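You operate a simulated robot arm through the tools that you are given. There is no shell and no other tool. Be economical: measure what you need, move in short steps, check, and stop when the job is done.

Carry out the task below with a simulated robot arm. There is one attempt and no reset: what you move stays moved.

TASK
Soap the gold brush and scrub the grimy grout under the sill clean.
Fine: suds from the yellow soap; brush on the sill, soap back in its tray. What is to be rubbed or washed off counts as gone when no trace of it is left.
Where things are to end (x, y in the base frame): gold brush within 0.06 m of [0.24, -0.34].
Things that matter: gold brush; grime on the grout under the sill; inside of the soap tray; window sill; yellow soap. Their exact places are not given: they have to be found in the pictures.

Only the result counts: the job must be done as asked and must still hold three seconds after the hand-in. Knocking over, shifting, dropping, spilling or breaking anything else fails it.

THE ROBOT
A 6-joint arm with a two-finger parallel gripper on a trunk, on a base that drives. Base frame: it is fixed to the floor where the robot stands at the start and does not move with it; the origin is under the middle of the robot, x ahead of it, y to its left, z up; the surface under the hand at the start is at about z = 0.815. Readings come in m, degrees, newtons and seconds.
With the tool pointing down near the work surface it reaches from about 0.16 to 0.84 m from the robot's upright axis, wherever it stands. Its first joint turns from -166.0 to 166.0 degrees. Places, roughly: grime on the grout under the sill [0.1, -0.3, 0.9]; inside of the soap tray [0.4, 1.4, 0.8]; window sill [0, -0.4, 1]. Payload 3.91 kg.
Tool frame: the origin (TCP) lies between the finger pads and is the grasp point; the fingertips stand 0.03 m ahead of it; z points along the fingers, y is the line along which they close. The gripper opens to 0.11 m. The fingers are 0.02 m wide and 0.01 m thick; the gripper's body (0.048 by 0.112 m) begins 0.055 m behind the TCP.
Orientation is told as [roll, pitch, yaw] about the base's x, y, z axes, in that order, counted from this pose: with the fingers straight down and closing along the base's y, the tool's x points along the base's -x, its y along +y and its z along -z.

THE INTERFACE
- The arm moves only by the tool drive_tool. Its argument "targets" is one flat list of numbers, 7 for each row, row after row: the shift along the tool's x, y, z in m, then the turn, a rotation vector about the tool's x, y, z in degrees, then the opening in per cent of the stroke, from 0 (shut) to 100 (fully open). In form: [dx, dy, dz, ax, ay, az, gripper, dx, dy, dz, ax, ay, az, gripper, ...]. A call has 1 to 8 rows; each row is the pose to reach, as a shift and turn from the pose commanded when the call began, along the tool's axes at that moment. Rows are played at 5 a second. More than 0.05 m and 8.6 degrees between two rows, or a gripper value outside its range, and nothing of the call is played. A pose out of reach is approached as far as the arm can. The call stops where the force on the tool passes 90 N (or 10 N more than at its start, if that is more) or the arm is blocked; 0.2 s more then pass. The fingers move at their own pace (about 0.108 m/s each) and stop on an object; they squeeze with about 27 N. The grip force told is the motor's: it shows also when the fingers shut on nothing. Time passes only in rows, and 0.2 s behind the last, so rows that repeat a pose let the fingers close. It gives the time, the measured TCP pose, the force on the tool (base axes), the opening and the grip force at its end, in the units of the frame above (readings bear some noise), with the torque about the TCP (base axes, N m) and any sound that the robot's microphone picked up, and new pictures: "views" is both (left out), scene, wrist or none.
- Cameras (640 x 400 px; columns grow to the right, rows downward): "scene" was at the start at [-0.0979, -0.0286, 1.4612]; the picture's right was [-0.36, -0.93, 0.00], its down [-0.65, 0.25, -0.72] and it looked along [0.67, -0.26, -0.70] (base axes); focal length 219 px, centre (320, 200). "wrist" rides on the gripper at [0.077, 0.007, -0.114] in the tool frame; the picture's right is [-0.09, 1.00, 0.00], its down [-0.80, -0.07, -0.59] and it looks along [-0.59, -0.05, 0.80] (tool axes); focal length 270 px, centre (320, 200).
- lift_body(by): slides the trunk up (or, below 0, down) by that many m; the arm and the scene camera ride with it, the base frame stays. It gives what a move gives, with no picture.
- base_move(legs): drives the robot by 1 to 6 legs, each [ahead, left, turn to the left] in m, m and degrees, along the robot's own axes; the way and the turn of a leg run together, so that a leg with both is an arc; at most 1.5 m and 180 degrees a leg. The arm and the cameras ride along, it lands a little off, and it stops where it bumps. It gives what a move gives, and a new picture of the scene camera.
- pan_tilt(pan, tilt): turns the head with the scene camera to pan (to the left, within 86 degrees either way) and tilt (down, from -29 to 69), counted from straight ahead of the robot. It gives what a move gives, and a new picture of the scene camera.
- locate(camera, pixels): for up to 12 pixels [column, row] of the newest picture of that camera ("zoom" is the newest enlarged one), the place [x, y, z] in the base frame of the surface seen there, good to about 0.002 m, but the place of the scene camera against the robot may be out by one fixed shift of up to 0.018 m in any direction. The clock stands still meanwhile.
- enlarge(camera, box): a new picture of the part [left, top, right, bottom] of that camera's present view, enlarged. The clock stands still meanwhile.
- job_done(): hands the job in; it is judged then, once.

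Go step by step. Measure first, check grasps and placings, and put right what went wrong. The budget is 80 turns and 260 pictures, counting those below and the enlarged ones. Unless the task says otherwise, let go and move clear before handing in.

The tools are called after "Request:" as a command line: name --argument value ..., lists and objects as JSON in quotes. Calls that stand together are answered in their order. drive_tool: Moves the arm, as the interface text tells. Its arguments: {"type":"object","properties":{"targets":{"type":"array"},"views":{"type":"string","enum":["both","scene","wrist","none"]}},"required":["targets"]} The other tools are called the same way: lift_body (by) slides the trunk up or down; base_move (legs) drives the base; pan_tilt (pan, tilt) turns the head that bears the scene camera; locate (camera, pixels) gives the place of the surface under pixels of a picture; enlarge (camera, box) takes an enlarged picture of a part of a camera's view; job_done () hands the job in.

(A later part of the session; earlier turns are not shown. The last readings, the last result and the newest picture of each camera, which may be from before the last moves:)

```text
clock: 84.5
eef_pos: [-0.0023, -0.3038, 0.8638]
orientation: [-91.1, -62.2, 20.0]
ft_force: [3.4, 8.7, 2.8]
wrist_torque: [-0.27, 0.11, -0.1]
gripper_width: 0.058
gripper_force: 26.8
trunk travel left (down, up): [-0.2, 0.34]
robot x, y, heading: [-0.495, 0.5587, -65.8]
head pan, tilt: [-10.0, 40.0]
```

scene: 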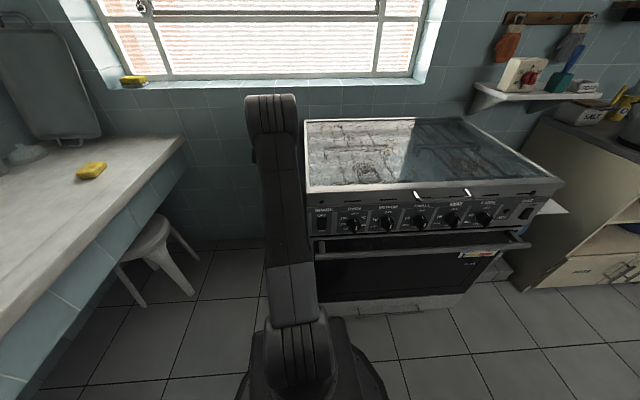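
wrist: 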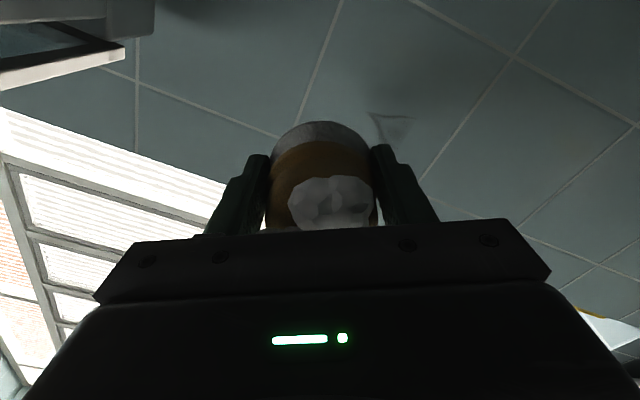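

Steady light contact. Another round, then back off and look.

Request:
drive_tool --targets '[0.0029, -0.012, 0.0004, 0, 0, 0, 0, 0.0022, -0.0258, 0.0004, 0, 0, 0, 0, -0.0094, -0.0208, 0.0005, 0, 0, 0, 0, -0.0159, -0.0084, 0.0006, 0, 0, 0, 0, -0.018, 0.0041, 0.0006, 0, 0, 0, 0, -0.0091, 0.0087, 0.0006, 0, 0, 0, 0, -0.0048, -0.0081, 0.0006, 0, 0, 0, 0]' --views "none"

Request:
drive_tool --targets '[0, 0, -0.03, 0, 0, 0, 0, 0, 0, -0.07, 0, 0, 0, 0, -0.02, 0.035, -0.09, 0, 0, 0, 0, -0.04, 0.07, -0.11, 0, 0, 0, 0, -0.06, 0.105, -0.13, 0, 0, 0, 0]' --views "wrist"

Request:
enlarge --camera "wrist" --box '[100, 0, 420, 200]'

```text
clock: 85.4
eef_pos: [-0.0157, -0.3081, 0.8674]
orientation: [-88.0, -62.2, 17.1]
ft_force: [-5.5, 15.3, -2.6]
wrist_torque: [-0.31, -0.18, -0.38]
gripper_width: 0.0581
gripper_force: 27.2
trunk travel left (down, up): [-0.2, 0.34]
robot x, y, heading: [-0.4933, 0.5577, -65.6]
head pan, tilt: [-10.0, 40.0]
stopped in row 4: the force on the tool passed its limit at 97 N (the readings are from after the stop); the commanded pose is now the measured one
```

```text
clock: 86.6
eef_pos: [0.0536, -0.1471, 0.8706]
orientation: [-88.1, -62.2, 17.0]
ft_force: [-0.2, -0.1, -1.0]
wrist_torque: [0.03, 0.03, -0.02]
gripper_width: 0.0583
gripper_force: 27.1
trunk travel left (down, up): [-0.2, 0.34]
robot x, y, heading: [-0.4962, 0.5622, -66.0]
head pan, tilt: [-10.0, 40.0]
```

wrist: 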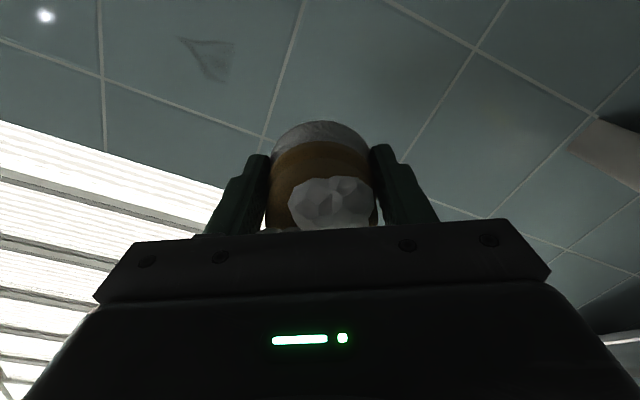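

```text
2.00 times, centred on (260, 100) of wrist
```

zoom: 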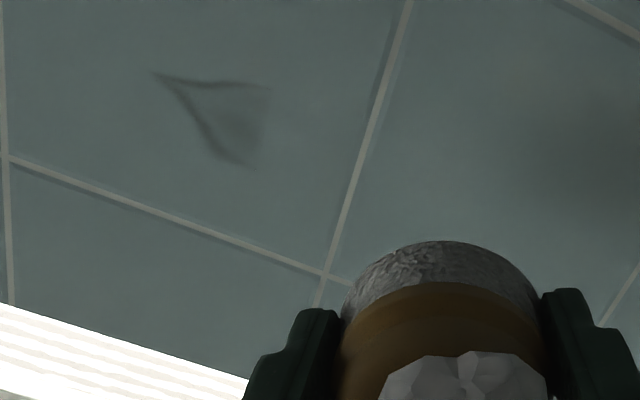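

The tip persists, faint. The first long stroke cleaned well wherever the brush swept fully across, so I will start beyond the tip (u=−0.245) and sweep across it in a straight stroke.

Request:
drive_tool --targets '[0.0138, -0.0275, 0.0232, 0, 0, 0, 0, 0.0275, -0.0549, 0.0465, 0, 0, 0, 0, 0.0413, -0.0824, 0.0697, 0, 0, 0, 0, 0.055, -0.1098, 0.093, 0, 0, 0, 0, 0.0688, -0.1373, 0.1162, 0, 0, 0, 0]' --views "none"

```text
clock: 87.8
eef_pos: [-0.0516, -0.3082, 0.8711]
orientation: [-88.1, -62.2, 17.1]
ft_force: [0.0, -0.1, -0.5]
wrist_torque: [0.02, 0.0, -0.03]
gripper_width: 0.0581
gripper_force: 26.9
trunk travel left (down, up): [-0.2, 0.34]
robot x, y, heading: [-0.4963, 0.5599, -65.8]
head pan, tilt: [-10.0, 40.0]
```

Request:
drive_tool --targets '[0, 0, 0.007, 0, 0, 0, 0, 0, 0, 0.01, 0, 0, 0, 0, 0, 0, 0.0115, 0, 0, 0, 0, 0, 0, 0.0125, 0, 0, 0, 0, 0, 0, 0.0125, 0, 0, 0, 0]' --views "none"

```text
clock: 89.0
eef_pos: [-0.0481, -0.3187, 0.8722]
orientation: [-88.0, -62.2, 16.9]
ft_force: [-7.6, 17.1, -8.0]
wrist_torque: [-0.3, -0.21, -0.22]
gripper_width: 0.0581
gripper_force: 27.1
trunk travel left (down, up): [-0.2, 0.34]
robot x, y, heading: [-0.4967, 0.5584, -65.6]
head pan, tilt: [-10.0, 40.0]
```

Contact at 19 N beyond the tip. Straight stroke 0.108 m across it, then off.

Request:
drive_tool --targets '[-0.0084, 0.0159, 0.0002, 0, 0, 0, 0, -0.0168, 0.0318, 0.0004, 0, 0, 0, 0, -0.0252, 0.0478, 0.0005, 0, 0, 0, 0, -0.0336, 0.0637, 0.0007, 0, 0, 0, 0, -0.0419, 0.0796, 0.0009, 0, 0, 0, 0, -0.0503, 0.0955, 0.0011, 0, 0, 0, 0, -0.0503, 0.0955, -0.03, 0, 0, 0, 0, -0.06, 0.114, -0.07, 0, 0, 0, 0]' --views "wrist"

Request:
enlarge --camera "wrist" --box '[50, 0, 450, 200]'

```text
clock: 90.8
eef_pos: [0.0504, -0.2115, 0.8762]
orientation: [-88.0, -62.3, 17.0]
ft_force: [0.0, -0.6, -1.6]
wrist_torque: [-0.01, -0.01, 0.05]
gripper_width: 0.0583
gripper_force: 27.2
trunk travel left (down, up): [-0.2, 0.34]
robot x, y, heading: [-0.4977, 0.5578, -65.8]
head pan, tilt: [-10.0, 40.0]
```

wrist: 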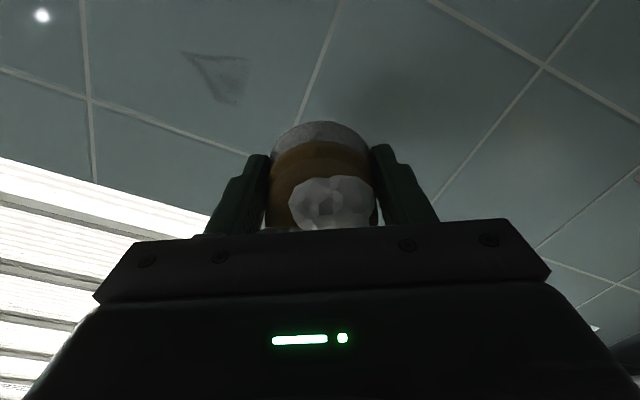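

```text
1.60 times, centred on (250, 100) of wrist
```

zoom: 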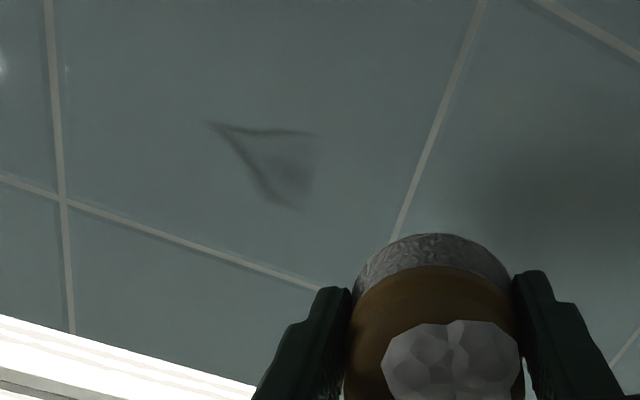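

The tip is a bit fainter but not gone. I go back on it and rub back and forth with the force watched.

Request:
drive_tool --targets '[0.02, -0.035, 0.02, 0, 0, 0, 0, 0.04, -0.07, 0.04, 0, 0, 0, 0, 0.054, -0.0959, 0.058, 0, 0, 0, 0, 0.054, -0.0959, 0.067, 0, 0, 0, 0, 0.054, -0.0959, 0.0709, 0, 0, 0, 0, 0.054, -0.0959, 0.073, 0, 0, 0, 0, 0.0447, -0.0782, 0.0732, 0, 0, 0, 0, 0.0354, -0.0605, 0.0734, 0, 0, 0, 0]' --views "none"

```text
clock: 92.3
eef_pos: [-0.0278, -0.3136, 0.8715]
orientation: [-88.1, -62.4, 16.5]
ft_force: [-19.9, 39.1, 1.1]
wrist_torque: [-0.99, -0.74, -1.0]
gripper_width: 0.0583
gripper_force: 27.4
trunk travel left (down, up): [-0.2, 0.34]
robot x, y, heading: [-0.4992, 0.5584, -65.9]
head pan, tilt: [-10.0, 40.0]
stopped in row 7: the force on the tool passed its limit at 98 N (the readings are from after the stop); the commanded pose is now the measured one
```

Normal force 43 N now; I ease 2 mm and rub in short strokes.

Request:
drive_tool --targets '[0, 0, -0.002, 0, 0, 0, 0, -0.0056, 0.0106, -0.0018, 0, 0, 0, 0, -0.0112, 0.0212, -0.0017, 0, 0, 0, 0, -0.0168, 0.0318, -0.0016, 0, 0, 0, 0, -0.0112, 0.0212, -0.0017, 0, 0, 0, 0, -0.0056, 0.0106, -0.0018, 0, 0, 0, 0, 0, 0, -0.002, 0, 0, 0, 0, -0.0056, 0.0106, -0.0018, 0, 0, 0, 0]' --views "none"

Request:
drive_tool --targets '[-0.0056, 0.0106, 0.0005, 0, 0, 0, 0, -0.0112, 0.0212, 0.0006, 0, 0, 0, 0, -0.0056, 0.0106, 0.0005, 0, 0, 0, 0, 0, 0, 0.0005, 0, 0, 0, 0, 0, 0, -0.03, 0, 0, 0, 0, -0.02, 0.04, -0.05, 0, 0, 0, 0, -0.04, 0.075, -0.07, 0, 0, 0, 0]' --views "wrist"

Request:
enlarge --camera "wrist" --box '[50, 0, 450, 200]'

```text
clock: 94.1
eef_pos: [-0.0109, -0.3075, 0.8675]
orientation: [-87.8, -62.1, 16.6]
ft_force: [10.4, 40.5, -1.5]
wrist_torque: [-0.93, 0.26, -0.19]
gripper_width: 0.058
gripper_force: 26.7
trunk travel left (down, up): [-0.2, 0.34]
robot x, y, heading: [-0.4994, 0.5599, -65.9]
head pan, tilt: [-10.0, 40.0]
```

```text
clock: 94.8
eef_pos: [-0.01, -0.307, 0.8691]
orientation: [-87.7, -62.3, 15.3]
ft_force: [-26.8, 42.9, 4.6]
wrist_torque: [-0.05, -0.47, 1.12]
gripper_width: 0.0583
gripper_force: 27.5
trunk travel left (down, up): [-0.2, 0.34]
robot x, y, heading: [-0.5011, 0.5584, -66.1]
head pan, tilt: [-10.0, 40.0]
stopped in row 3: the force on the tool passed its limit at 94 N (the readings are from after the stop); the commanded pose is now the measured one
```

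wrist: 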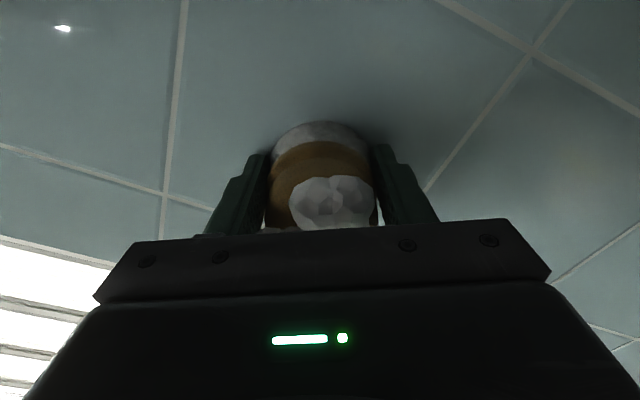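

```text
1.60 times, centred on (250, 100) of wrist
```

zoom: 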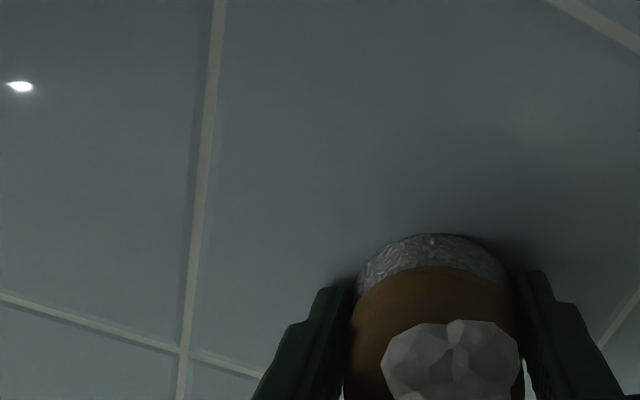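

I back off and look at the spot.

Request:
drive_tool --targets '[0, 0, -0.03, 0, 0, 0, 0, 0, 0, -0.06, 0, 0, 0, 0, -0.0187, 0.0354, -0.08, 0, 0, 0, 0, -0.0373, 0.0708, -0.09, 0, 0, 0, 0]' --views "wrist"

Request:
enlarge --camera "wrist" --box '[100, 0, 400, 180]'

```text
clock: 95.8
eef_pos: [0.0417, -0.1992, 0.8629]
orientation: [-86.8, -62.3, 14.5]
ft_force: [0.1, -0.2, -1.0]
wrist_torque: [0.0, 0.0, 0.06]
gripper_width: 0.0583
gripper_force: 27.0
trunk travel left (down, up): [-0.2, 0.34]
robot x, y, heading: [-0.4969, 0.5595, -66.1]
head pan, tilt: [-10.0, 40.0]
```

wrist: 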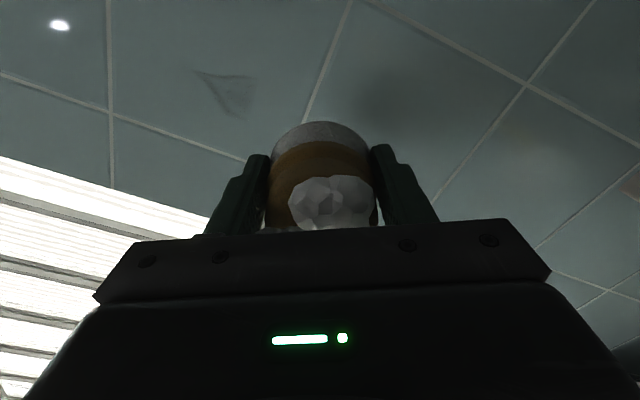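

```text
2.13 times, centred on (250, 90) of wrist
```

zoom: 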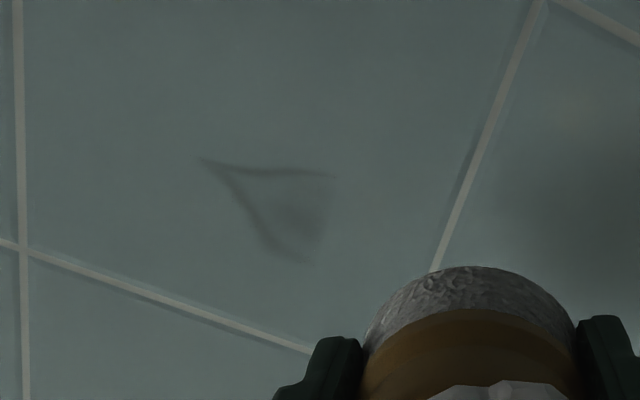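

It fades further with each rub, so I carry on. I square up again and touch down at u=−0.222.

Request:
drive_tool --targets '[0.012, -0.031, 0.025, 0, -0.6, 0, 0, 0.024, -0.063, 0.05, 0, -1.2, 0, 0, 0.0367, -0.0944, 0.073, 0, -1.7, 0, 0, 0.0367, -0.0944, 0.082, 0, -1.7, 0, 0, 0.0367, -0.0944, 0.0855, 0, -1.7, 0, 0, 0.0367, -0.0944, 0.0868, 0, -1.7, 0, 0, 0.0367, -0.0944, 0.0868, 0, -1.7, 0, 0]' --views "none"

```text
clock: 97.4
eef_pos: [-0.027, -0.3131, 0.8725]
orientation: [-90.0, -62.2, 18.3]
ft_force: [-1.4, 5.9, -1.9]
wrist_torque: [0.14, 0.01, -0.13]
gripper_width: 0.0581
gripper_force: 26.8
trunk travel left (down, up): [-0.2, 0.34]
robot x, y, heading: [-0.4994, 0.5614, -66.3]
head pan, tilt: [-10.0, 40.0]
```

Light contact (6 N). Back-and-forth rubbing with 45 mm amplitude.

Request:
drive_tool --targets '[-0.0105, 0.0199, 0.001, 0, 0, 0, 0, -0.021, 0.0398, 0.001, 0, 0, 0, 0, -0.0105, 0.0199, 0.001, 0, 0, 0, 0, 0, 0, 0.001, 0, 0, 0, 0, -0.0105, 0.0199, 0.001, 0, 0, 0, 0, -0.021, 0.0398, 0.001, 0, 0, 0, 0, -0.0105, 0.0199, 0.001, 0, 0, 0, 0, 0, 0, 0.001, 0, 0, 0, 0]' --views "none"

Request:
drive_tool --targets '[-0.0105, 0.0199, 0.0002, 0, 0, 0, 0, -0.021, 0.0398, 0.0002, 0, 0, 0, 0, -0.0105, 0.0199, 0.0002, 0, 0, 0, 0, 0, 0, 0.0002, 0, 0, 0, 0, -0.0105, 0.0199, 0.0002, 0, 0, 0, 0, -0.021, 0.0398, 0.0002, 0, 0, 0, 0, -0.0105, 0.0199, 0.0002, 0, 0, 0, 0, 0, 0, 0.0002, 0, 0, 0, 0]' --views "none"

Request:
drive_tool --targets '[0, 0, -0.03, 0, 0, 0, 0, -0.02, 0.035, -0.06, 0, 0, 0, 0, -0.037, 0.07, -0.09, 0, 0, 0, 0, -0.056, 0.106, -0.11, 0, 0, 0, 0]' --views "wrist"

Request:
enlarge --camera "wrist" --box '[50, 0, 350, 180]'

```text
clock: 97.9
eef_pos: [-0.0217, -0.3097, 0.8743]
orientation: [-89.9, -62.2, 16.7]
ft_force: [-28.0, 40.1, 4.3]
wrist_torque: [0.26, 0.05, 1.18]
gripper_width: 0.058
gripper_force: 27.2
trunk travel left (down, up): [-0.2, 0.34]
robot x, y, heading: [-0.5032, 0.5612, -66.8]
head pan, tilt: [-10.0, 40.0]
stopped in row 2: the force on the tool passed its limit at 162 N (the readings are from after the stop); the commanded pose is now the measured one
```

```text
clock: 98.3
eef_pos: [-0.0224, -0.3088, 0.8738]
orientation: [-90.0, -62.2, 15.9]
ft_force: [-31.8, 47.0, 7.0]
wrist_torque: [0.29, 0.0, 1.45]
gripper_width: 0.0579
gripper_force: 27.3
trunk travel left (down, up): [-0.2, 0.34]
robot x, y, heading: [-0.5011, 0.5643, -66.9]
head pan, tilt: [-10.0, 40.0]
stopped in row 1: the force on the tool passed its limit at 104 N (the readings are from after the stop); the commanded pose is now the measured one
```

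```text
refused: row 2 steps farther than a row can; nothing moved
```

```text
2.13 times, centred on (200, 90) of wrist
```

zoom: 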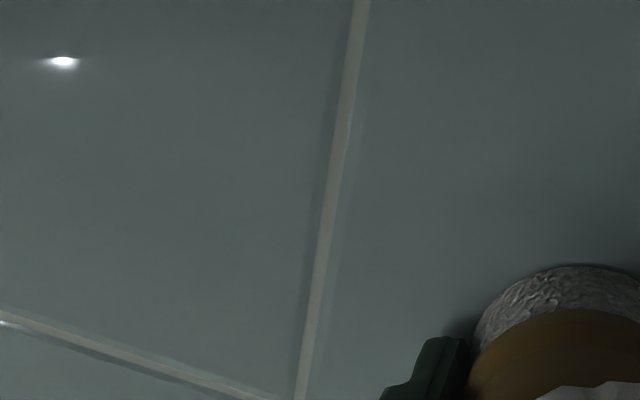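

Contact distance now equals the fingertip reach (0.030): the brush slid back in the grip, so the fingers touch the wall and shield the bristles. I tilt the tool 8° about its closing axis so the brush edge leads, reposition, and touch down again.

Request:
drive_tool --targets '[0, 0, -0.03, 0, 0, 0, 0, 0.013, 0.001, -0.03, -1, 3.5, 0, 0, 0.026, 0.002, -0.03, -1.95, 6.97, 0, 0, 0.026, 0.002, -0.0086, -1.95, 6.97, 0, 0]' --views "none"

Request:
drive_tool --targets '[-0.0006, 0, 0.004, 0, 0, 0, 0, -0.0008, 0, 0.0059, 0, 0, 0, 0, -0.001, 0, 0.0074, 0, 0, 0, 0, -0.0011, 0, 0.0079, 0, 0, 0, 0, -0.0011, 0, 0.0079, 0, 0, 0, 0]' --views "wrist"

```text
clock: 99.3
eef_pos: [-0.0293, -0.3086, 0.8425]
orientation: [-74.3, -61.1, 0.7]
ft_force: [-0.1, 0.1, 0.6]
wrist_torque: [0.08, 0.0, 0.02]
gripper_width: 0.0581
gripper_force: 26.9
trunk travel left (down, up): [-0.2, 0.34]
robot x, y, heading: [-0.501, 0.5616, -67.0]
head pan, tilt: [-10.0, 40.0]
```

```text
clock: 100.5
eef_pos: [-0.0275, -0.3113, 0.8432]
orientation: [-74.3, -61.1, 0.7]
ft_force: [-27.8, 63.0, -15.6]
wrist_torque: [-0.88, -0.73, -1.34]
gripper_width: 0.0586
gripper_force: 27.1
trunk travel left (down, up): [-0.2, 0.34]
robot x, y, heading: [-0.5027, 0.5637, -67.1]
head pan, tilt: [-10.0, 40.0]
```

wrist: 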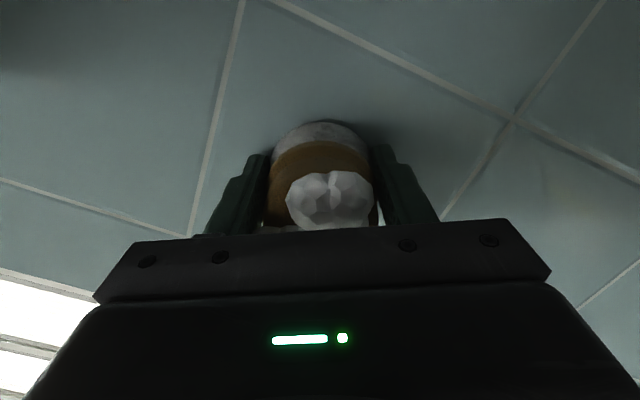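

70 N now, with the edge leading. I ease 3 mm and make short strokes over the tip, then back away and look.

Request:
drive_tool --targets '[-0.0031, -0.0019, -0.0033, 0, 0, 0, 0, -0.01, 0.0114, -0.0042, 0, 0, 0, 0, -0.0169, 0.0246, -0.0052, 0, 0, 0, 0, -0.0193, 0.0121, -0.0056, 0, 0, 0, 0, -0.0124, -0.0012, -0.0047, 0, 0, 0, 0, -0.0046, -0.0162, -0.0037, 0, 0, 0, 0, -0.0142, -0.0021, -0.0049, 0, 0, 0, 0, -0.0234, 0.0156, -0.0062, 0, 0, 0, 0]' --views "none"

Request:
drive_tool --targets '[0, 0, -0.03, 0, 0, 0, 0, -0.013, 0.025, -0.055, 0, 0, 0, 0, -0.026, 0.05, -0.08, 0, 0, 0, 0, -0.035, 0.065, -0.09, 0, 0, 0, 0]' --views "wrist"

Request:
enlarge --camera "wrist" --box '[100, 0, 400, 180]'

```text
clock: 102.3
eef_pos: [-0.0104, -0.3054, 0.8617]
orientation: [-74.9, -61.3, 0.9]
ft_force: [-33.0, 37.8, 0.9]
wrist_torque: [0.24, 0.38, 0.77]
gripper_width: 0.0582
gripper_force: 26.2
trunk travel left (down, up): [-0.2, 0.34]
robot x, y, heading: [-0.5022, 0.5651, -66.9]
head pan, tilt: [-10.0, 40.0]
```

```text
clock: 103.3
eef_pos: [0.0463, -0.2008, 0.8673]
orientation: [-74.3, -61.0, 0.5]
ft_force: [-0.2, -1.0, -0.6]
wrist_torque: [0.0, 0.01, 0.02]
gripper_width: 0.0584
gripper_force: 27.0
trunk travel left (down, up): [-0.2, 0.34]
robot x, y, heading: [-0.5029, 0.5647, -67.1]
head pan, tilt: [-10.0, 40.0]
```

wrist: 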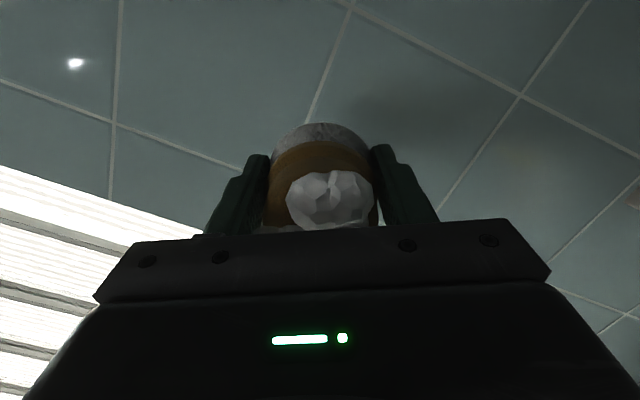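

```text
2.13 times, centred on (250, 90) of wrist
```

zoom: 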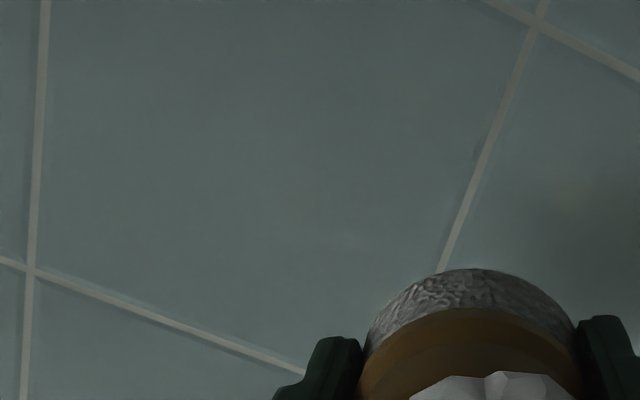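

The tip is gone too. Now I fold the tool back to pointing down while retreating, and raise the trunk again, to place the brush on the sill.

Request:
drive_tool --targets '[-0.0069, -0.0055, -0.0263, -3.89, 7.33, 0, 0, -0.0138, -0.011, -0.0526, -7.78, 14.66, 0, 0, -0.0207, -0.0165, -0.0789, -11.67, 21.99, 0, 0, -0.0276, -0.022, -0.1052, -15.56, 29.32, 0, 0, -0.0345, -0.0275, -0.1315, -19.45, 36.65, 0, 0, -0.0414, -0.033, -0.1578, -23.34, 43.98, 0, 0, -0.0483, -0.0385, -0.1841, -27.23, 51.31, 0, 0, -0.0552, -0.044, -0.2104, -31.12, 58.64, 0, 0]' --views "none"

Request:
lift_body --by 0.24

Request:
enlarge --camera "scene" --box '[120, 60, 320, 180]'

```text
clock: 105.1
eef_pos: [-0.016, -0.0116, 0.9639]
orientation: [-7.7, -14.0, -46.6]
ft_force: [0.2, 0.0, 0.0]
wrist_torque: [0.06, 0.0, 0.01]
gripper_width: 0.0581
gripper_force: 26.7
trunk travel left (down, up): [-0.2, 0.34]
robot x, y, heading: [-0.5005, 0.5677, -66.9]
head pan, tilt: [-10.0, 40.0]
```

```text
clock: 107.6
eef_pos: [-0.0154, -0.0122, 1.2047]
orientation: [-7.7, -14.1, -46.6]
ft_force: [-0.3, -1.2, -0.4]
wrist_torque: [-0.03, -0.01, 0.02]
gripper_width: 0.0588
gripper_force: 26.8
trunk travel left (down, up): [-0.44, 0.1]
robot x, y, heading: [-0.5056, 0.5645, -67.0]
head pan, tilt: [-10.0, 40.0]
```

```text
3.20 times, centred on (220, 120) of scene
```

zoom: 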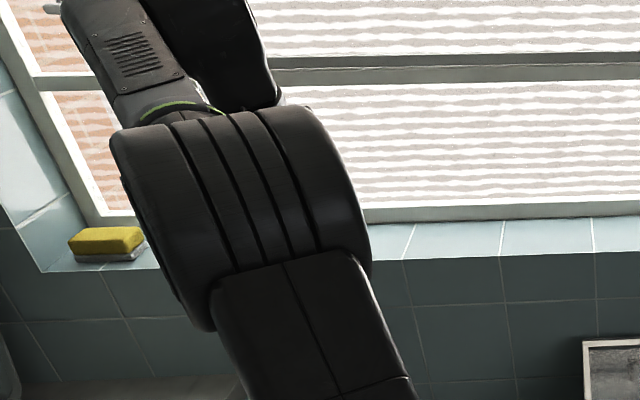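

The wall right of the elbow is clean. I finish the tool to vertical, turn it to face the sill, retract it, then drive so that the brush hovers in front of the sill.

Request:
drive_tool --targets '[0, 0, 0, -3.8, 7.1, 0, 0, 0, 0, 0, -7.5, 14.1, 0, 0]' --views "none"

Request:
drive_tool --targets '[0.0457, -0.0127, 0, 0, 0, 4.9, 0, 0.0915, -0.0255, 0, 0, 0, 9.8, 0, 0.1373, -0.0382, 0, 0, 0, 14.6, 0, 0.183, -0.051, 0, 0, 0, 19.5, 0, 0.2288, -0.0637, 0, 0, 0, 24.4, 0]' --views "none"

Request:
base_move --legs '[[0, 0.258, 0], [0.417, 0, 0]]'

Request:
drive_tool --targets '[0, 0, 0, 0, 0, 0, 0]' --views "wrist"

```text
clock: 108.2
eef_pos: [-0.0081, -0.0207, 1.1852]
orientation: [-0.1, -1.1, -47.7]
ft_force: [-0.2, -0.4, -1.5]
wrist_torque: [0.01, 0.01, -0.03]
gripper_width: 0.0583
gripper_force: 26.4
out of reach, approached as far as the arm can: row 2
trunk travel left (down, up): [-0.44, 0.1]
robot x, y, heading: [-0.5037, 0.563, -67.1]
head pan, tilt: [-10.0, 40.0]
```

```text
clock: 109.4
eef_pos: [-0.2083, 0.107, 1.1908]
orientation: [0.0, -0.3, -72.1]
ft_force: [-0.1, 0.4, -0.5]
wrist_torque: [0.02, 0.02, -0.02]
gripper_width: 0.0585
gripper_force: 27.3
trunk travel left (down, up): [-0.44, 0.1]
robot x, y, heading: [-0.5001, 0.5674, -66.8]
head pan, tilt: [-10.0, 40.0]
```

```text
clock: 113.4
eef_pos: [0.1972, -0.1744, 1.1895]
orientation: [-0.1, -0.2, -71.9]
ft_force: [0.3, -0.1, -1.6]
wrist_torque: [0.0, -0.01, 0.03]
gripper_width: 0.0584
gripper_force: 26.8
trunk travel left (down, up): [-0.44, 0.1]
robot x, y, heading: [-0.1014, 0.2837, -66.5]
head pan, tilt: [-10.0, 40.0]
```

scene: 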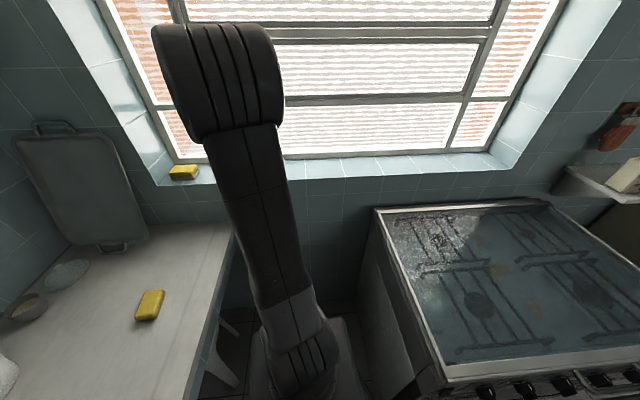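

```text
clock: 113.8
eef_pos: [0.196, -0.1747, 1.19]
orientation: [0.0, -0.2, -71.9]
ft_force: [-0.1, -0.3, -0.1]
wrist_torque: [0.01, 0.02, 0.0]
gripper_width: 0.0584
gripper_force: 27.0
trunk travel left (down, up): [-0.44, 0.1]
robot x, y, heading: [-0.0973, 0.2816, -66.8]
head pan, tilt: [-10.0, 40.0]
```

wrist: 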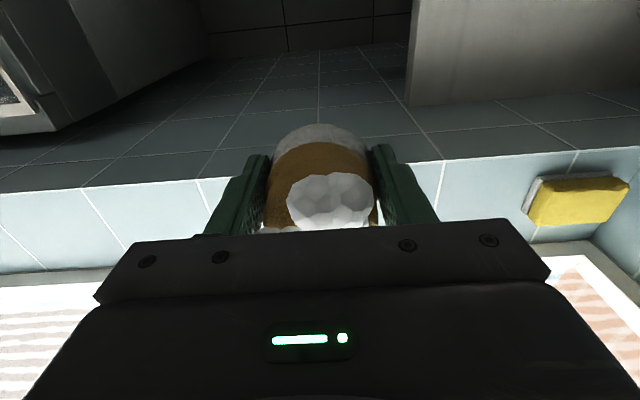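

Hovering in front of the sill at (0.196,−0.175,1.19), square to it. I move over the sill to (0.234,−0.323) and lower until just touching.

Request:
drive_tool --targets '[-0.038, -0.0025, 0, 0, 0, 0, 0, -0.076, -0.005, 0, 0, 0, 0, 0, -0.114, -0.0075, 0, 0, 0, 0, 0, -0.1524, -0.0099, 0, 0, 0, 0, 0, -0.1524, -0.0099, 0.04, 0, 0, 0, 0, -0.1524, -0.0099, 0.08, 0, 0, 0, 0, -0.1524, -0.0099, 0.11, 0, 0, 0, 0, -0.1524, -0.0099, 0.13, 0, 0, 0, 0]' --views "wrist"

Request:
drive_tool --targets '[0, 0, 0.005, 0, 0, 0, 0, 0, 0, 0.008, 0, 0, 0, 0, 0, 0, 0.01, 0, 0, 0, 0, 0, 0, 0.011, 0, 0, 0, 0]' --views "wrist"

Request:
locate --camera "wrist" --pixels '[[220, 200], [440, 200], [180, 210], [460, 180], [320, 130]]'

```text
clock: 115.6
eef_pos: [0.2349, -0.3255, 1.0593]
orientation: [0.0, -0.1, -71.9]
ft_force: [0.4, -0.3, -1.2]
wrist_torque: [-0.01, 0.0, -0.01]
gripper_width: 0.0583
gripper_force: 27.7
trunk travel left (down, up): [-0.44, 0.1]
robot x, y, heading: [-0.0997, 0.2791, -66.6]
head pan, tilt: [-10.0, 40.0]
```

wrist: 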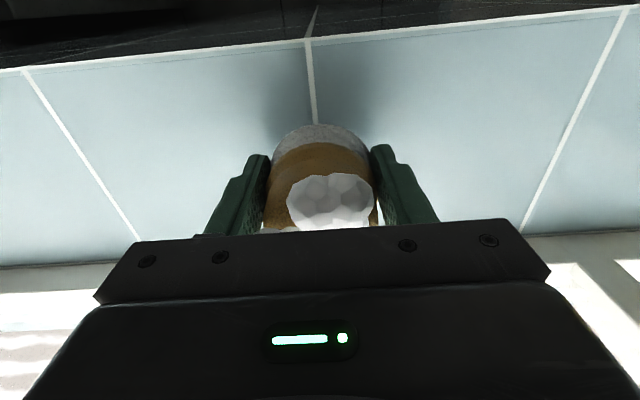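

```text
clock: 116.6
eef_pos: [0.2342, -0.3229, 1.0485]
orientation: [0.0, 0.0, -72.0]
ft_force: [0.0, 0.1, -0.4]
wrist_torque: [-0.02, -0.01, -0.01]
gripper_width: 0.0581
gripper_force: 26.9
trunk travel left (down, up): [-0.44, 0.1]
robot x, y, heading: [-0.1001, 0.2831, -66.7]
head pan, tilt: [-10.0, 40.0]
```

wrist: 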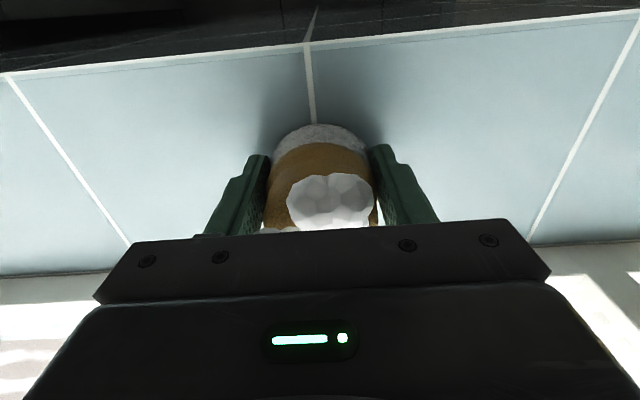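

```text
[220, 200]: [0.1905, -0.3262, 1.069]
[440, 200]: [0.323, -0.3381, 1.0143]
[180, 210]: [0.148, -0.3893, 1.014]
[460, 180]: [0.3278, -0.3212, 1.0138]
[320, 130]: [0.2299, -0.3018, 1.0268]
```

Sill is at 1.014; bristles about 3 mm above it. I lower 3 mm, let go, rise, back out, and travel to above the soap.

Request:
drive_tool --targets '[0, 0, 0.003, 0, 0, 0, 0, 0, 0, 0.003, 0, 0, 0, 30, 0, 0, 0.003, 0, 0, 0, 85, 0, 0, 0.003, 0, 0, 0, 85, 0, 0, -0.03, 0, 0, 0, 85, 0, 0, -0.07, 0, 0, 0, 85, 0, 0, -0.11, 0, 0, 0, 85, 0, 0, -0.14, 0, 0, 0, 85]' --views "wrist"

Request:
drive_tool --targets '[0.05, 0, 0, 0, 0, 0, 85, 0.1, 0, 0, 0, 0, 0, 85, 0.15, 0, 0, 0, 0, 0, 85, 0.185, 0.03, 0, 0, 0, 0, 85, 0.22, 0.065, 0, 0, 0, 0, 85, 0.255, 0.1, 0, 0, 0, 0, 85, 0.285, 0.138, 0, 0, 0, 0, 85, 0.315, 0.176, 0, 0, 0, 0, 85]' --views "none"

Request:
drive_tool --targets '[0.0129, 0.0193, 0.0259, 0, 0, 0, 85, 0.0258, 0.0386, 0.0518, 0, 0, 0, 85, 0.0387, 0.0579, 0.0777, 0, 0, 0, 85, 0.0516, 0.0772, 0.1036, 0, 0, 0, 85, 0.0645, 0.0965, 0.1295, 0, 0, 0, 85, 0.0774, 0.1158, 0.1554, 0, 0, 0, 85, 0.0903, 0.1351, 0.1813, 0, 0, 0, 85, 0.103, 0.154, 0.207, 0, 0, 0, 85]' --views "both"

```text
clock: 118.4
eef_pos: [0.2355, -0.3246, 1.1906]
orientation: [0.0, -0.2, -71.9]
ft_force: [0.2, -0.4, 1.0]
wrist_torque: [-0.01, 0.01, 0.02]
gripper_width: 0.0934
gripper_force: 0.2
trunk travel left (down, up): [-0.44, 0.1]
robot x, y, heading: [-0.098, 0.2822, -66.9]
head pan, tilt: [-10.0, 40.0]
```

wrist: 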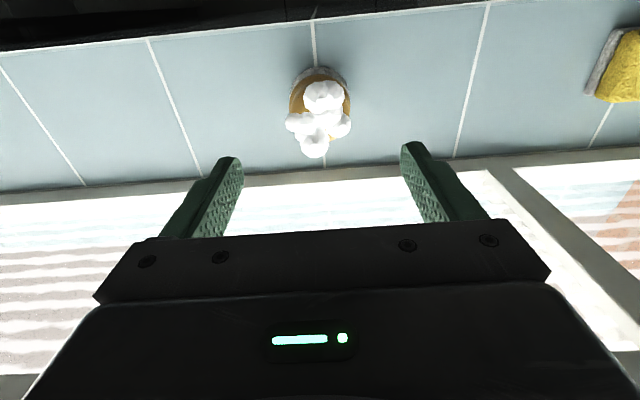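

```text
clock: 120.2
eef_pos: [0.3033, 0.034, 1.188]
orientation: [-0.1, -0.1, -71.9]
ft_force: [-0.3, 0.1, -0.3]
wrist_torque: [0.0, 0.0, 0.01]
gripper_width: 0.0935
gripper_force: 0.2
trunk travel left (down, up): [-0.44, 0.1]
robot x, y, heading: [-0.0978, 0.2817, -66.7]
head pan, tilt: [-10.0, 40.0]
```

```text
clock: 122.0
eef_pos: [0.416, 0.1762, 0.9803]
orientation: [-0.1, -0.2, -71.9]
ft_force: [0.1, -0.1, -0.7]
wrist_torque: [0.03, -0.02, 0.01]
gripper_width: 0.0935
gripper_force: 0.0
trunk travel left (down, up): [-0.44, 0.1]
robot x, y, heading: [-0.0972, 0.2805, -66.6]
head pan, tilt: [-10.0, 40.0]
```

scene: 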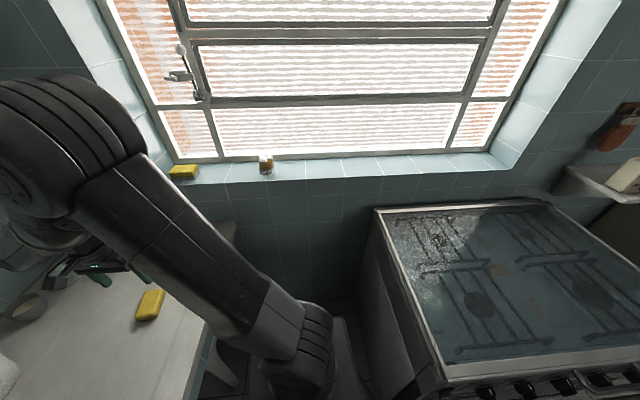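
wrist: 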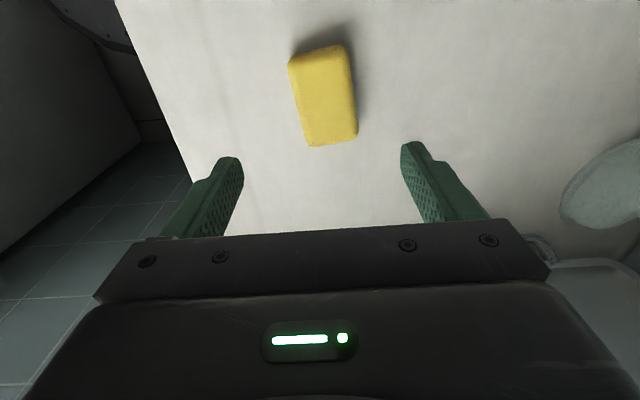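

The brush stands on the sill (scene (266,163)), and the soap is below the gripper at wrist (323,97). I measure the soap and check the wall.

Request:
locate --camera "wrist" --pixels '[[323, 97], [300, 95], [350, 92], [318, 55], [330, 135], [312, 142], [354, 132], [343, 50], [292, 65]]'

Request:
locate --camera "scene" --pixels '[[266, 160]]'

Request:
enlarge --camera "scene" --box '[200, 140, 400, 265]'

```text
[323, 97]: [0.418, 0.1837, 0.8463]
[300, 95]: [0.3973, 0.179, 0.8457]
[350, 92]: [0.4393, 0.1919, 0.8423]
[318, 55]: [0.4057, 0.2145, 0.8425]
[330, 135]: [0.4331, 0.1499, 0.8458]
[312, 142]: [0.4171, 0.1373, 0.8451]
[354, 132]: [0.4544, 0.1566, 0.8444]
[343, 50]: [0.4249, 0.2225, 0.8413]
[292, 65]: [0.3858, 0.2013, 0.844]
```

```text
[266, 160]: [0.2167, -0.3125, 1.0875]
```

```text
3.20 times, centred on (300, 202) of scene
```

zoom: 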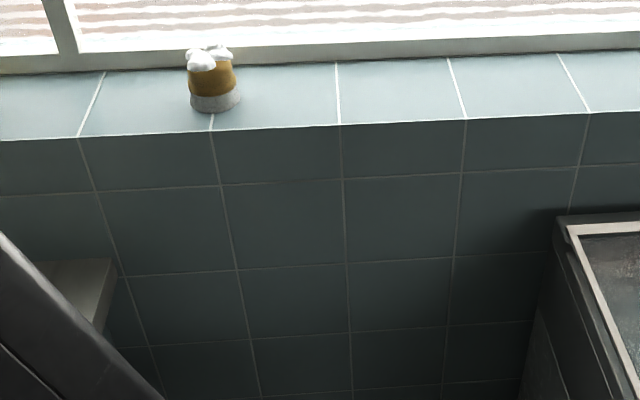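

The wall is clean and the brush upright on the sill. I grip the soap across its short side, lift it, and drive along the counter toward the tray.

Request:
drive_tool --targets '[0.0017, 0.0053, 0.04, 0, 0, -3.5, 85, 0.0017, 0.0053, 0.085, 0, 0, -7, 85, 0.0017, 0.0053, 0.115, 0, 0, -7, 85, 0.0017, 0.0053, 0.131, 0, 0, -7, 85, 0.0017, 0.0053, 0.131, 0, 0, -7, 30, 0.0017, 0.0053, 0.131, 0, 0, -7, 0, 0.0017, 0.0053, 0.131, 0, 0, -7, 0, 0.0017, 0.0053, 0.131, 0, 0, -7, 0]' --views "none"

Request:
drive_tool --targets '[0, 0, -0.01, 0, 0, 0, 0, 0, 0, -0.025, 0, 0, 0, 0, 0, 0, -0.05, 0, 0, 0, 0, 0, 0, -0.09, 0, 0, 0, 0, 0, 0, -0.13, 0, 0, 0, 0, 0, 0, -0.17, 0, 0, 0, 0, 0, 0, -0.21, 0, 0, 0, 0, 0, 0, -0.25, 0, 0, 0, 0]' --views "wrist"

```text
clock: 123.8
eef_pos: [0.4189, 0.1785, 0.8517]
orientation: [-0.1, 0.0, -64.9]
ft_force: [-0.8, 0.4, -0.7]
wrist_torque: [0.0, -0.01, 0.01]
gripper_width: 0.0545
gripper_force: 27.0
trunk travel left (down, up): [-0.44, 0.1]
robot x, y, heading: [-0.0989, 0.2814, -66.6]
head pan, tilt: [-10.0, 40.0]
```

```text
clock: 125.6
eef_pos: [0.4231, 0.1811, 1.1021]
orientation: [-0.1, -0.1, -64.8]
ft_force: [-0.8, -0.4, -1.1]
wrist_torque: [0.02, -0.01, -0.01]
gripper_width: 0.0544
gripper_force: 27.2
trunk travel left (down, up): [-0.44, 0.1]
robot x, y, heading: [-0.0978, 0.2851, -66.9]
head pan, tilt: [-10.0, 40.0]
```

wrist: 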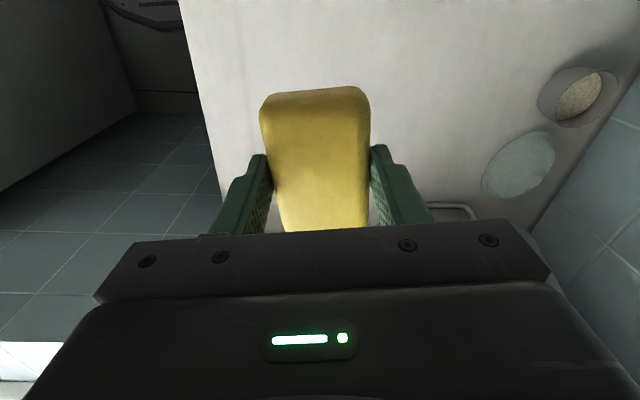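

The soap is held. I drive back along the counter and pan the head toward the tray.

Request:
base_move --legs '[[-0.944, 0.101, 0]]'

Request:
pan_tilt --pan 80 --tilt 45

Request:
enlarge --camera "scene" --box '[160, 80, 480, 280]'

```text
clock: 130.4
eef_pos: [0.1442, 1.0714, 1.1017]
orientation: [0.0, 0.0, -64.4]
ft_force: [0.3, 0.9, -1.6]
wrist_torque: [-0.02, -0.03, 0.01]
gripper_width: 0.0542
gripper_force: 26.7
trunk travel left (down, up): [-0.44, 0.1]
robot x, y, heading: [-0.3733, 1.1677, -66.3]
head pan, tilt: [-10.0, 40.0]
```

scene: 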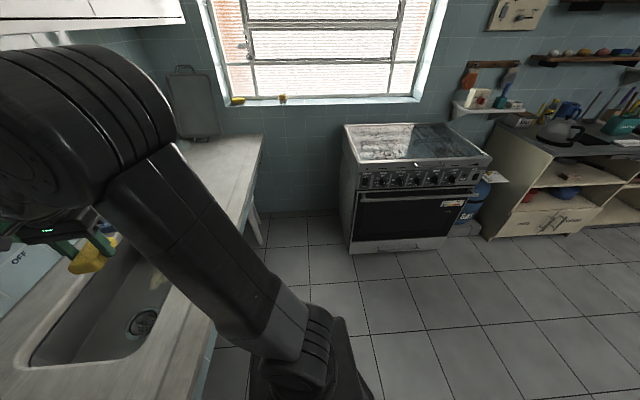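

```text
clock: 132.1
eef_pos: [0.1445, 1.0703, 1.1011]
orientation: [-0.1, -0.2, -64.4]
ft_force: [-0.1, -0.2, -1.9]
wrist_torque: [-0.05, 0.02, 0.02]
gripper_width: 0.0546
gripper_force: 26.6
trunk travel left (down, up): [-0.44, 0.1]
robot x, y, heading: [-0.3821, 1.1683, -66.2]
head pan, tilt: [80.0, 45.0]
```

scene: 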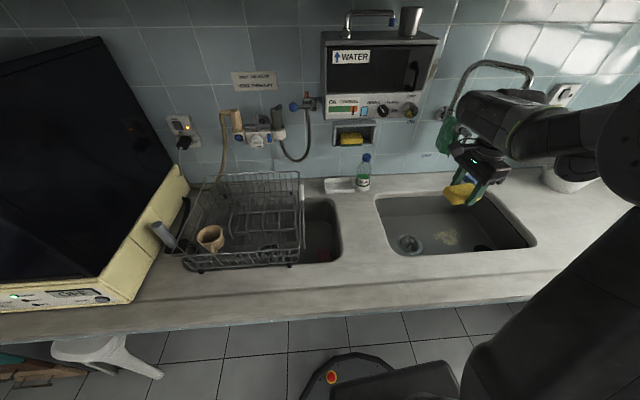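

```text
2.00 times, centred on (320, 180) of scene
```

zoom: 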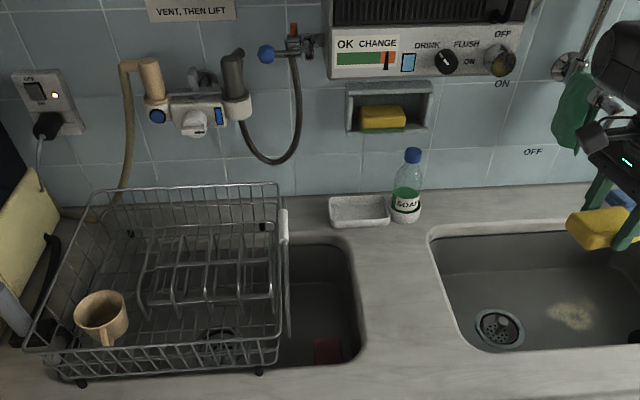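

The tray is at zoom (360,212) next to the soap bottle. I measure it.

Request:
locate --camera "zoom" --pixels '[[360, 212], [333, 199], [386, 197], [389, 222], [335, 224], [360, 198], [360, 224], [345, 212], [375, 212], [408, 210], [285, 230], [360, 238]]'

Request:
locate --camera "scene" --pixels '[[460, 192], [470, 200], [410, 230]]'

Request:
enlarge --camera "scene" --box '[310, 145, 390, 205]'

```text
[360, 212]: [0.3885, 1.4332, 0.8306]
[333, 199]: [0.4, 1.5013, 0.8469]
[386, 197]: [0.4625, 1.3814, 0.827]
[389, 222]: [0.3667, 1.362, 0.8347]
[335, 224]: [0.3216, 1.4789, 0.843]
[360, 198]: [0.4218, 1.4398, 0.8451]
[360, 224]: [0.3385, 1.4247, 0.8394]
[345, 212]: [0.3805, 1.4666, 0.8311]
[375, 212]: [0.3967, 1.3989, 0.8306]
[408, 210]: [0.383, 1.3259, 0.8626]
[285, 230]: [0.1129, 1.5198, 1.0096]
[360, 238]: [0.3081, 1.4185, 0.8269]
```

```text
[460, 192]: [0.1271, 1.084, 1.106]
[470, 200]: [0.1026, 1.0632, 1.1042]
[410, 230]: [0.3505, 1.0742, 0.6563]
```

```text
6.67 times, centred on (350, 175) of scene
```

zoom: 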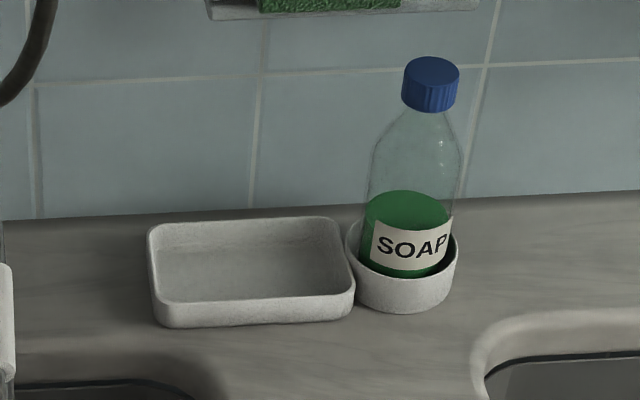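

Tray centre ≈(0.387,1.425), floor ≈0.82. Before reaching in I measure the niche, heater box, bottle and rack around it.

Request:
locate --camera "scene" --pixels '[[380, 112], [340, 118], [370, 95], [352, 124], [335, 126], [376, 126], [352, 146], [345, 160], [300, 175], [299, 200], [366, 156], [330, 100]]'

Request:
drive_tool --targets '[0.027, 0.039, 0, 0, 0, 0, 0, 0.054, 0.077, 0, 0, 0, 0, 0, 0.081, 0.115, 0, 0, 0, 0, 0, 0.109, 0.155, 0, 0, 0, 0, 0]' --views "both"

```text
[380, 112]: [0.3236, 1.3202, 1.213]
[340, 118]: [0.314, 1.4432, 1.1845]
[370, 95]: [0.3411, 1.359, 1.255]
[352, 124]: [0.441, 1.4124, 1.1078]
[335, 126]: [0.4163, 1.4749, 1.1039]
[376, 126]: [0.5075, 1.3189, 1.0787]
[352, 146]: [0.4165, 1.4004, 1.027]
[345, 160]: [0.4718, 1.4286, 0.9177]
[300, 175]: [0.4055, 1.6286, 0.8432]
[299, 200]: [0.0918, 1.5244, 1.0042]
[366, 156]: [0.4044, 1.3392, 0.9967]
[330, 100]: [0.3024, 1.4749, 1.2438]
```

```text
clock: 133.1
eef_pos: [0.2391, 1.2348, 1.1003]
orientation: [-0.1, 0.0, -64.3]
ft_force: [-0.3, 0.2, -1.3]
wrist_torque: [0.02, 0.02, 0.01]
gripper_width: 0.0544
gripper_force: 26.7
trunk travel left (down, up): [-0.44, 0.1]
robot x, y, heading: [-0.3753, 1.1665, -66.2]
head pan, tilt: [80.0, 45.0]
```

scene: 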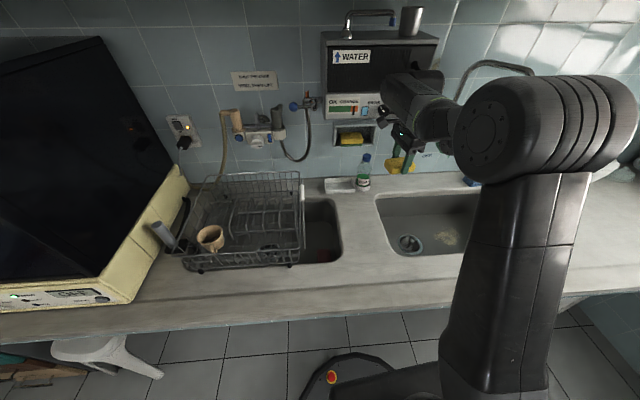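
wrist: 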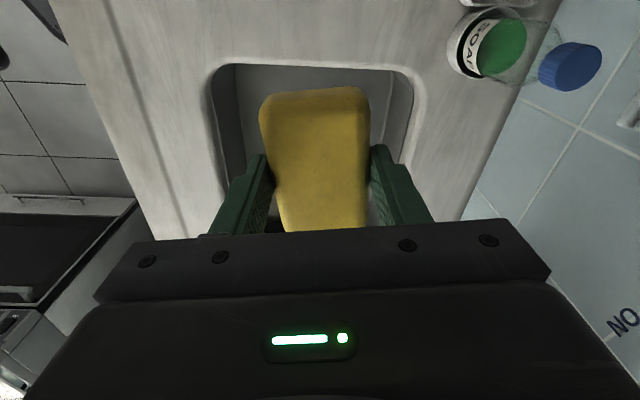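

The heater box (front x≈0.31, above z≈1.17) and the niche overhang the tray, so I come in low with the tool tilted 26° toward the wall, staying clear of the bottle and rack. I also cross-check the bottle cap with the wrist camera.

Request:
locate --camera "wrist" --pixels '[[572, 60], [470, 45], [500, 40], [455, 30], [600, 150]]'

Request:
drive_tool --targets '[0.0218, 0.0029, 0.0333, 0, 0, 1, 0, 0.0436, 0.0058, 0.0667, 0, 0, 2, 0, 0.0654, 0.0087, 0.1, 0, 0, 3, 0, 0.0872, 0.0116, 0.1333, 0, 0, 4, 0, 0.109, 0.0145, 0.1667, 0, 0, 5, 0, 0.1308, 0.0174, 0.2, 0, 0, 6, 0]' --views "wrist"

Request:
drive_tool --targets '[0, 0, 0, -6.5, 0, 0, 0, 0, 0, 0, -13, 0, 0, 0, 0, 0, 0, -19.5, 0, 0, 0, 0, 0, 0, -26, 0, 0, 0, -0.0013, 0.045, 0, -26, 0, 0, 0, -0.002, 0.07, 0, -26, 0, 0, 0]' --views "both"

```text
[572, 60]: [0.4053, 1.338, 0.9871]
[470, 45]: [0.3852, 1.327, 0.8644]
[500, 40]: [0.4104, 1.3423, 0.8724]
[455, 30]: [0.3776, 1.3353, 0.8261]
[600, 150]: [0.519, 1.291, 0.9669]
```

```text
clock: 134.5
eef_pos: [0.197, 1.3615, 0.9012]
orientation: [0.0, 0.0, -70.4]
ft_force: [0.1, 0.7, -1.2]
wrist_torque: [0.02, 0.03, -0.02]
gripper_width: 0.0543
gripper_force: 26.9
trunk travel left (down, up): [-0.44, 0.1]
robot x, y, heading: [-0.3744, 1.1695, -66.4]
head pan, tilt: [80.0, 45.0]
```

wrist: 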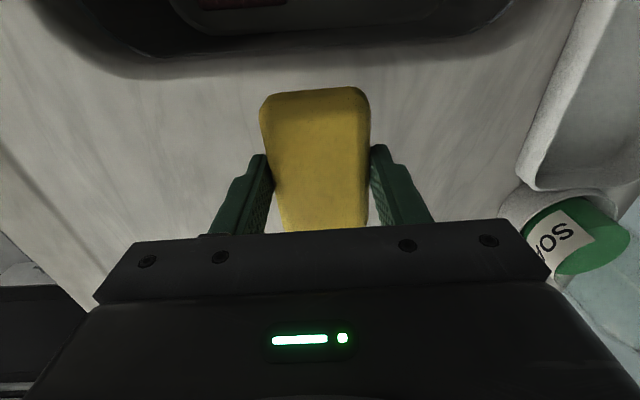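

```text
clock: 135.9
eef_pos: [0.2622, 1.3849, 0.8987]
orientation: [25.8, 0.0, -70.4]
ft_force: [0.1, 0.8, -0.2]
wrist_torque: [-0.01, -0.01, -0.04]
gripper_width: 0.0545
gripper_force: 27.5
trunk travel left (down, up): [-0.44, 0.1]
robot x, y, heading: [-0.381, 1.1696, -66.1]
head pan, tilt: [80.0, 45.0]
5 turns are left
```

scene: 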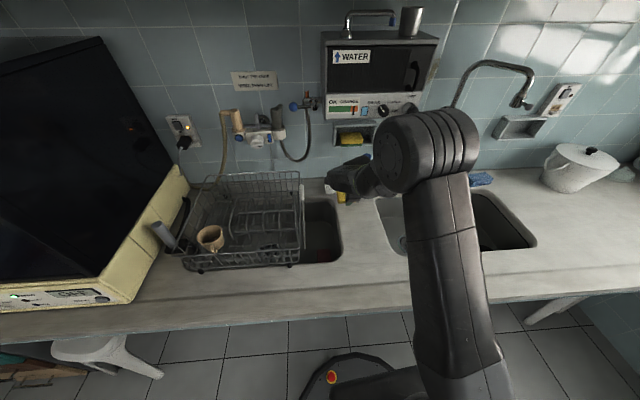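
wrist: 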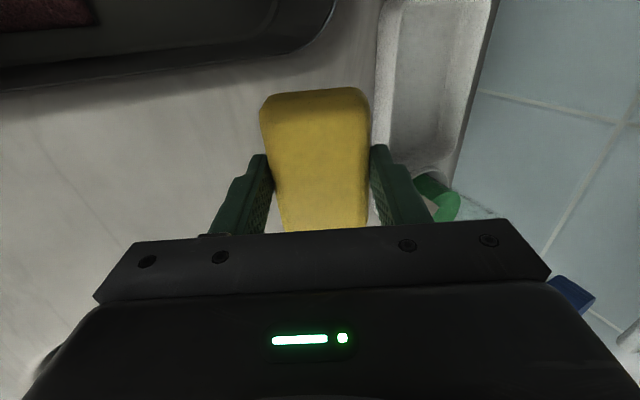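

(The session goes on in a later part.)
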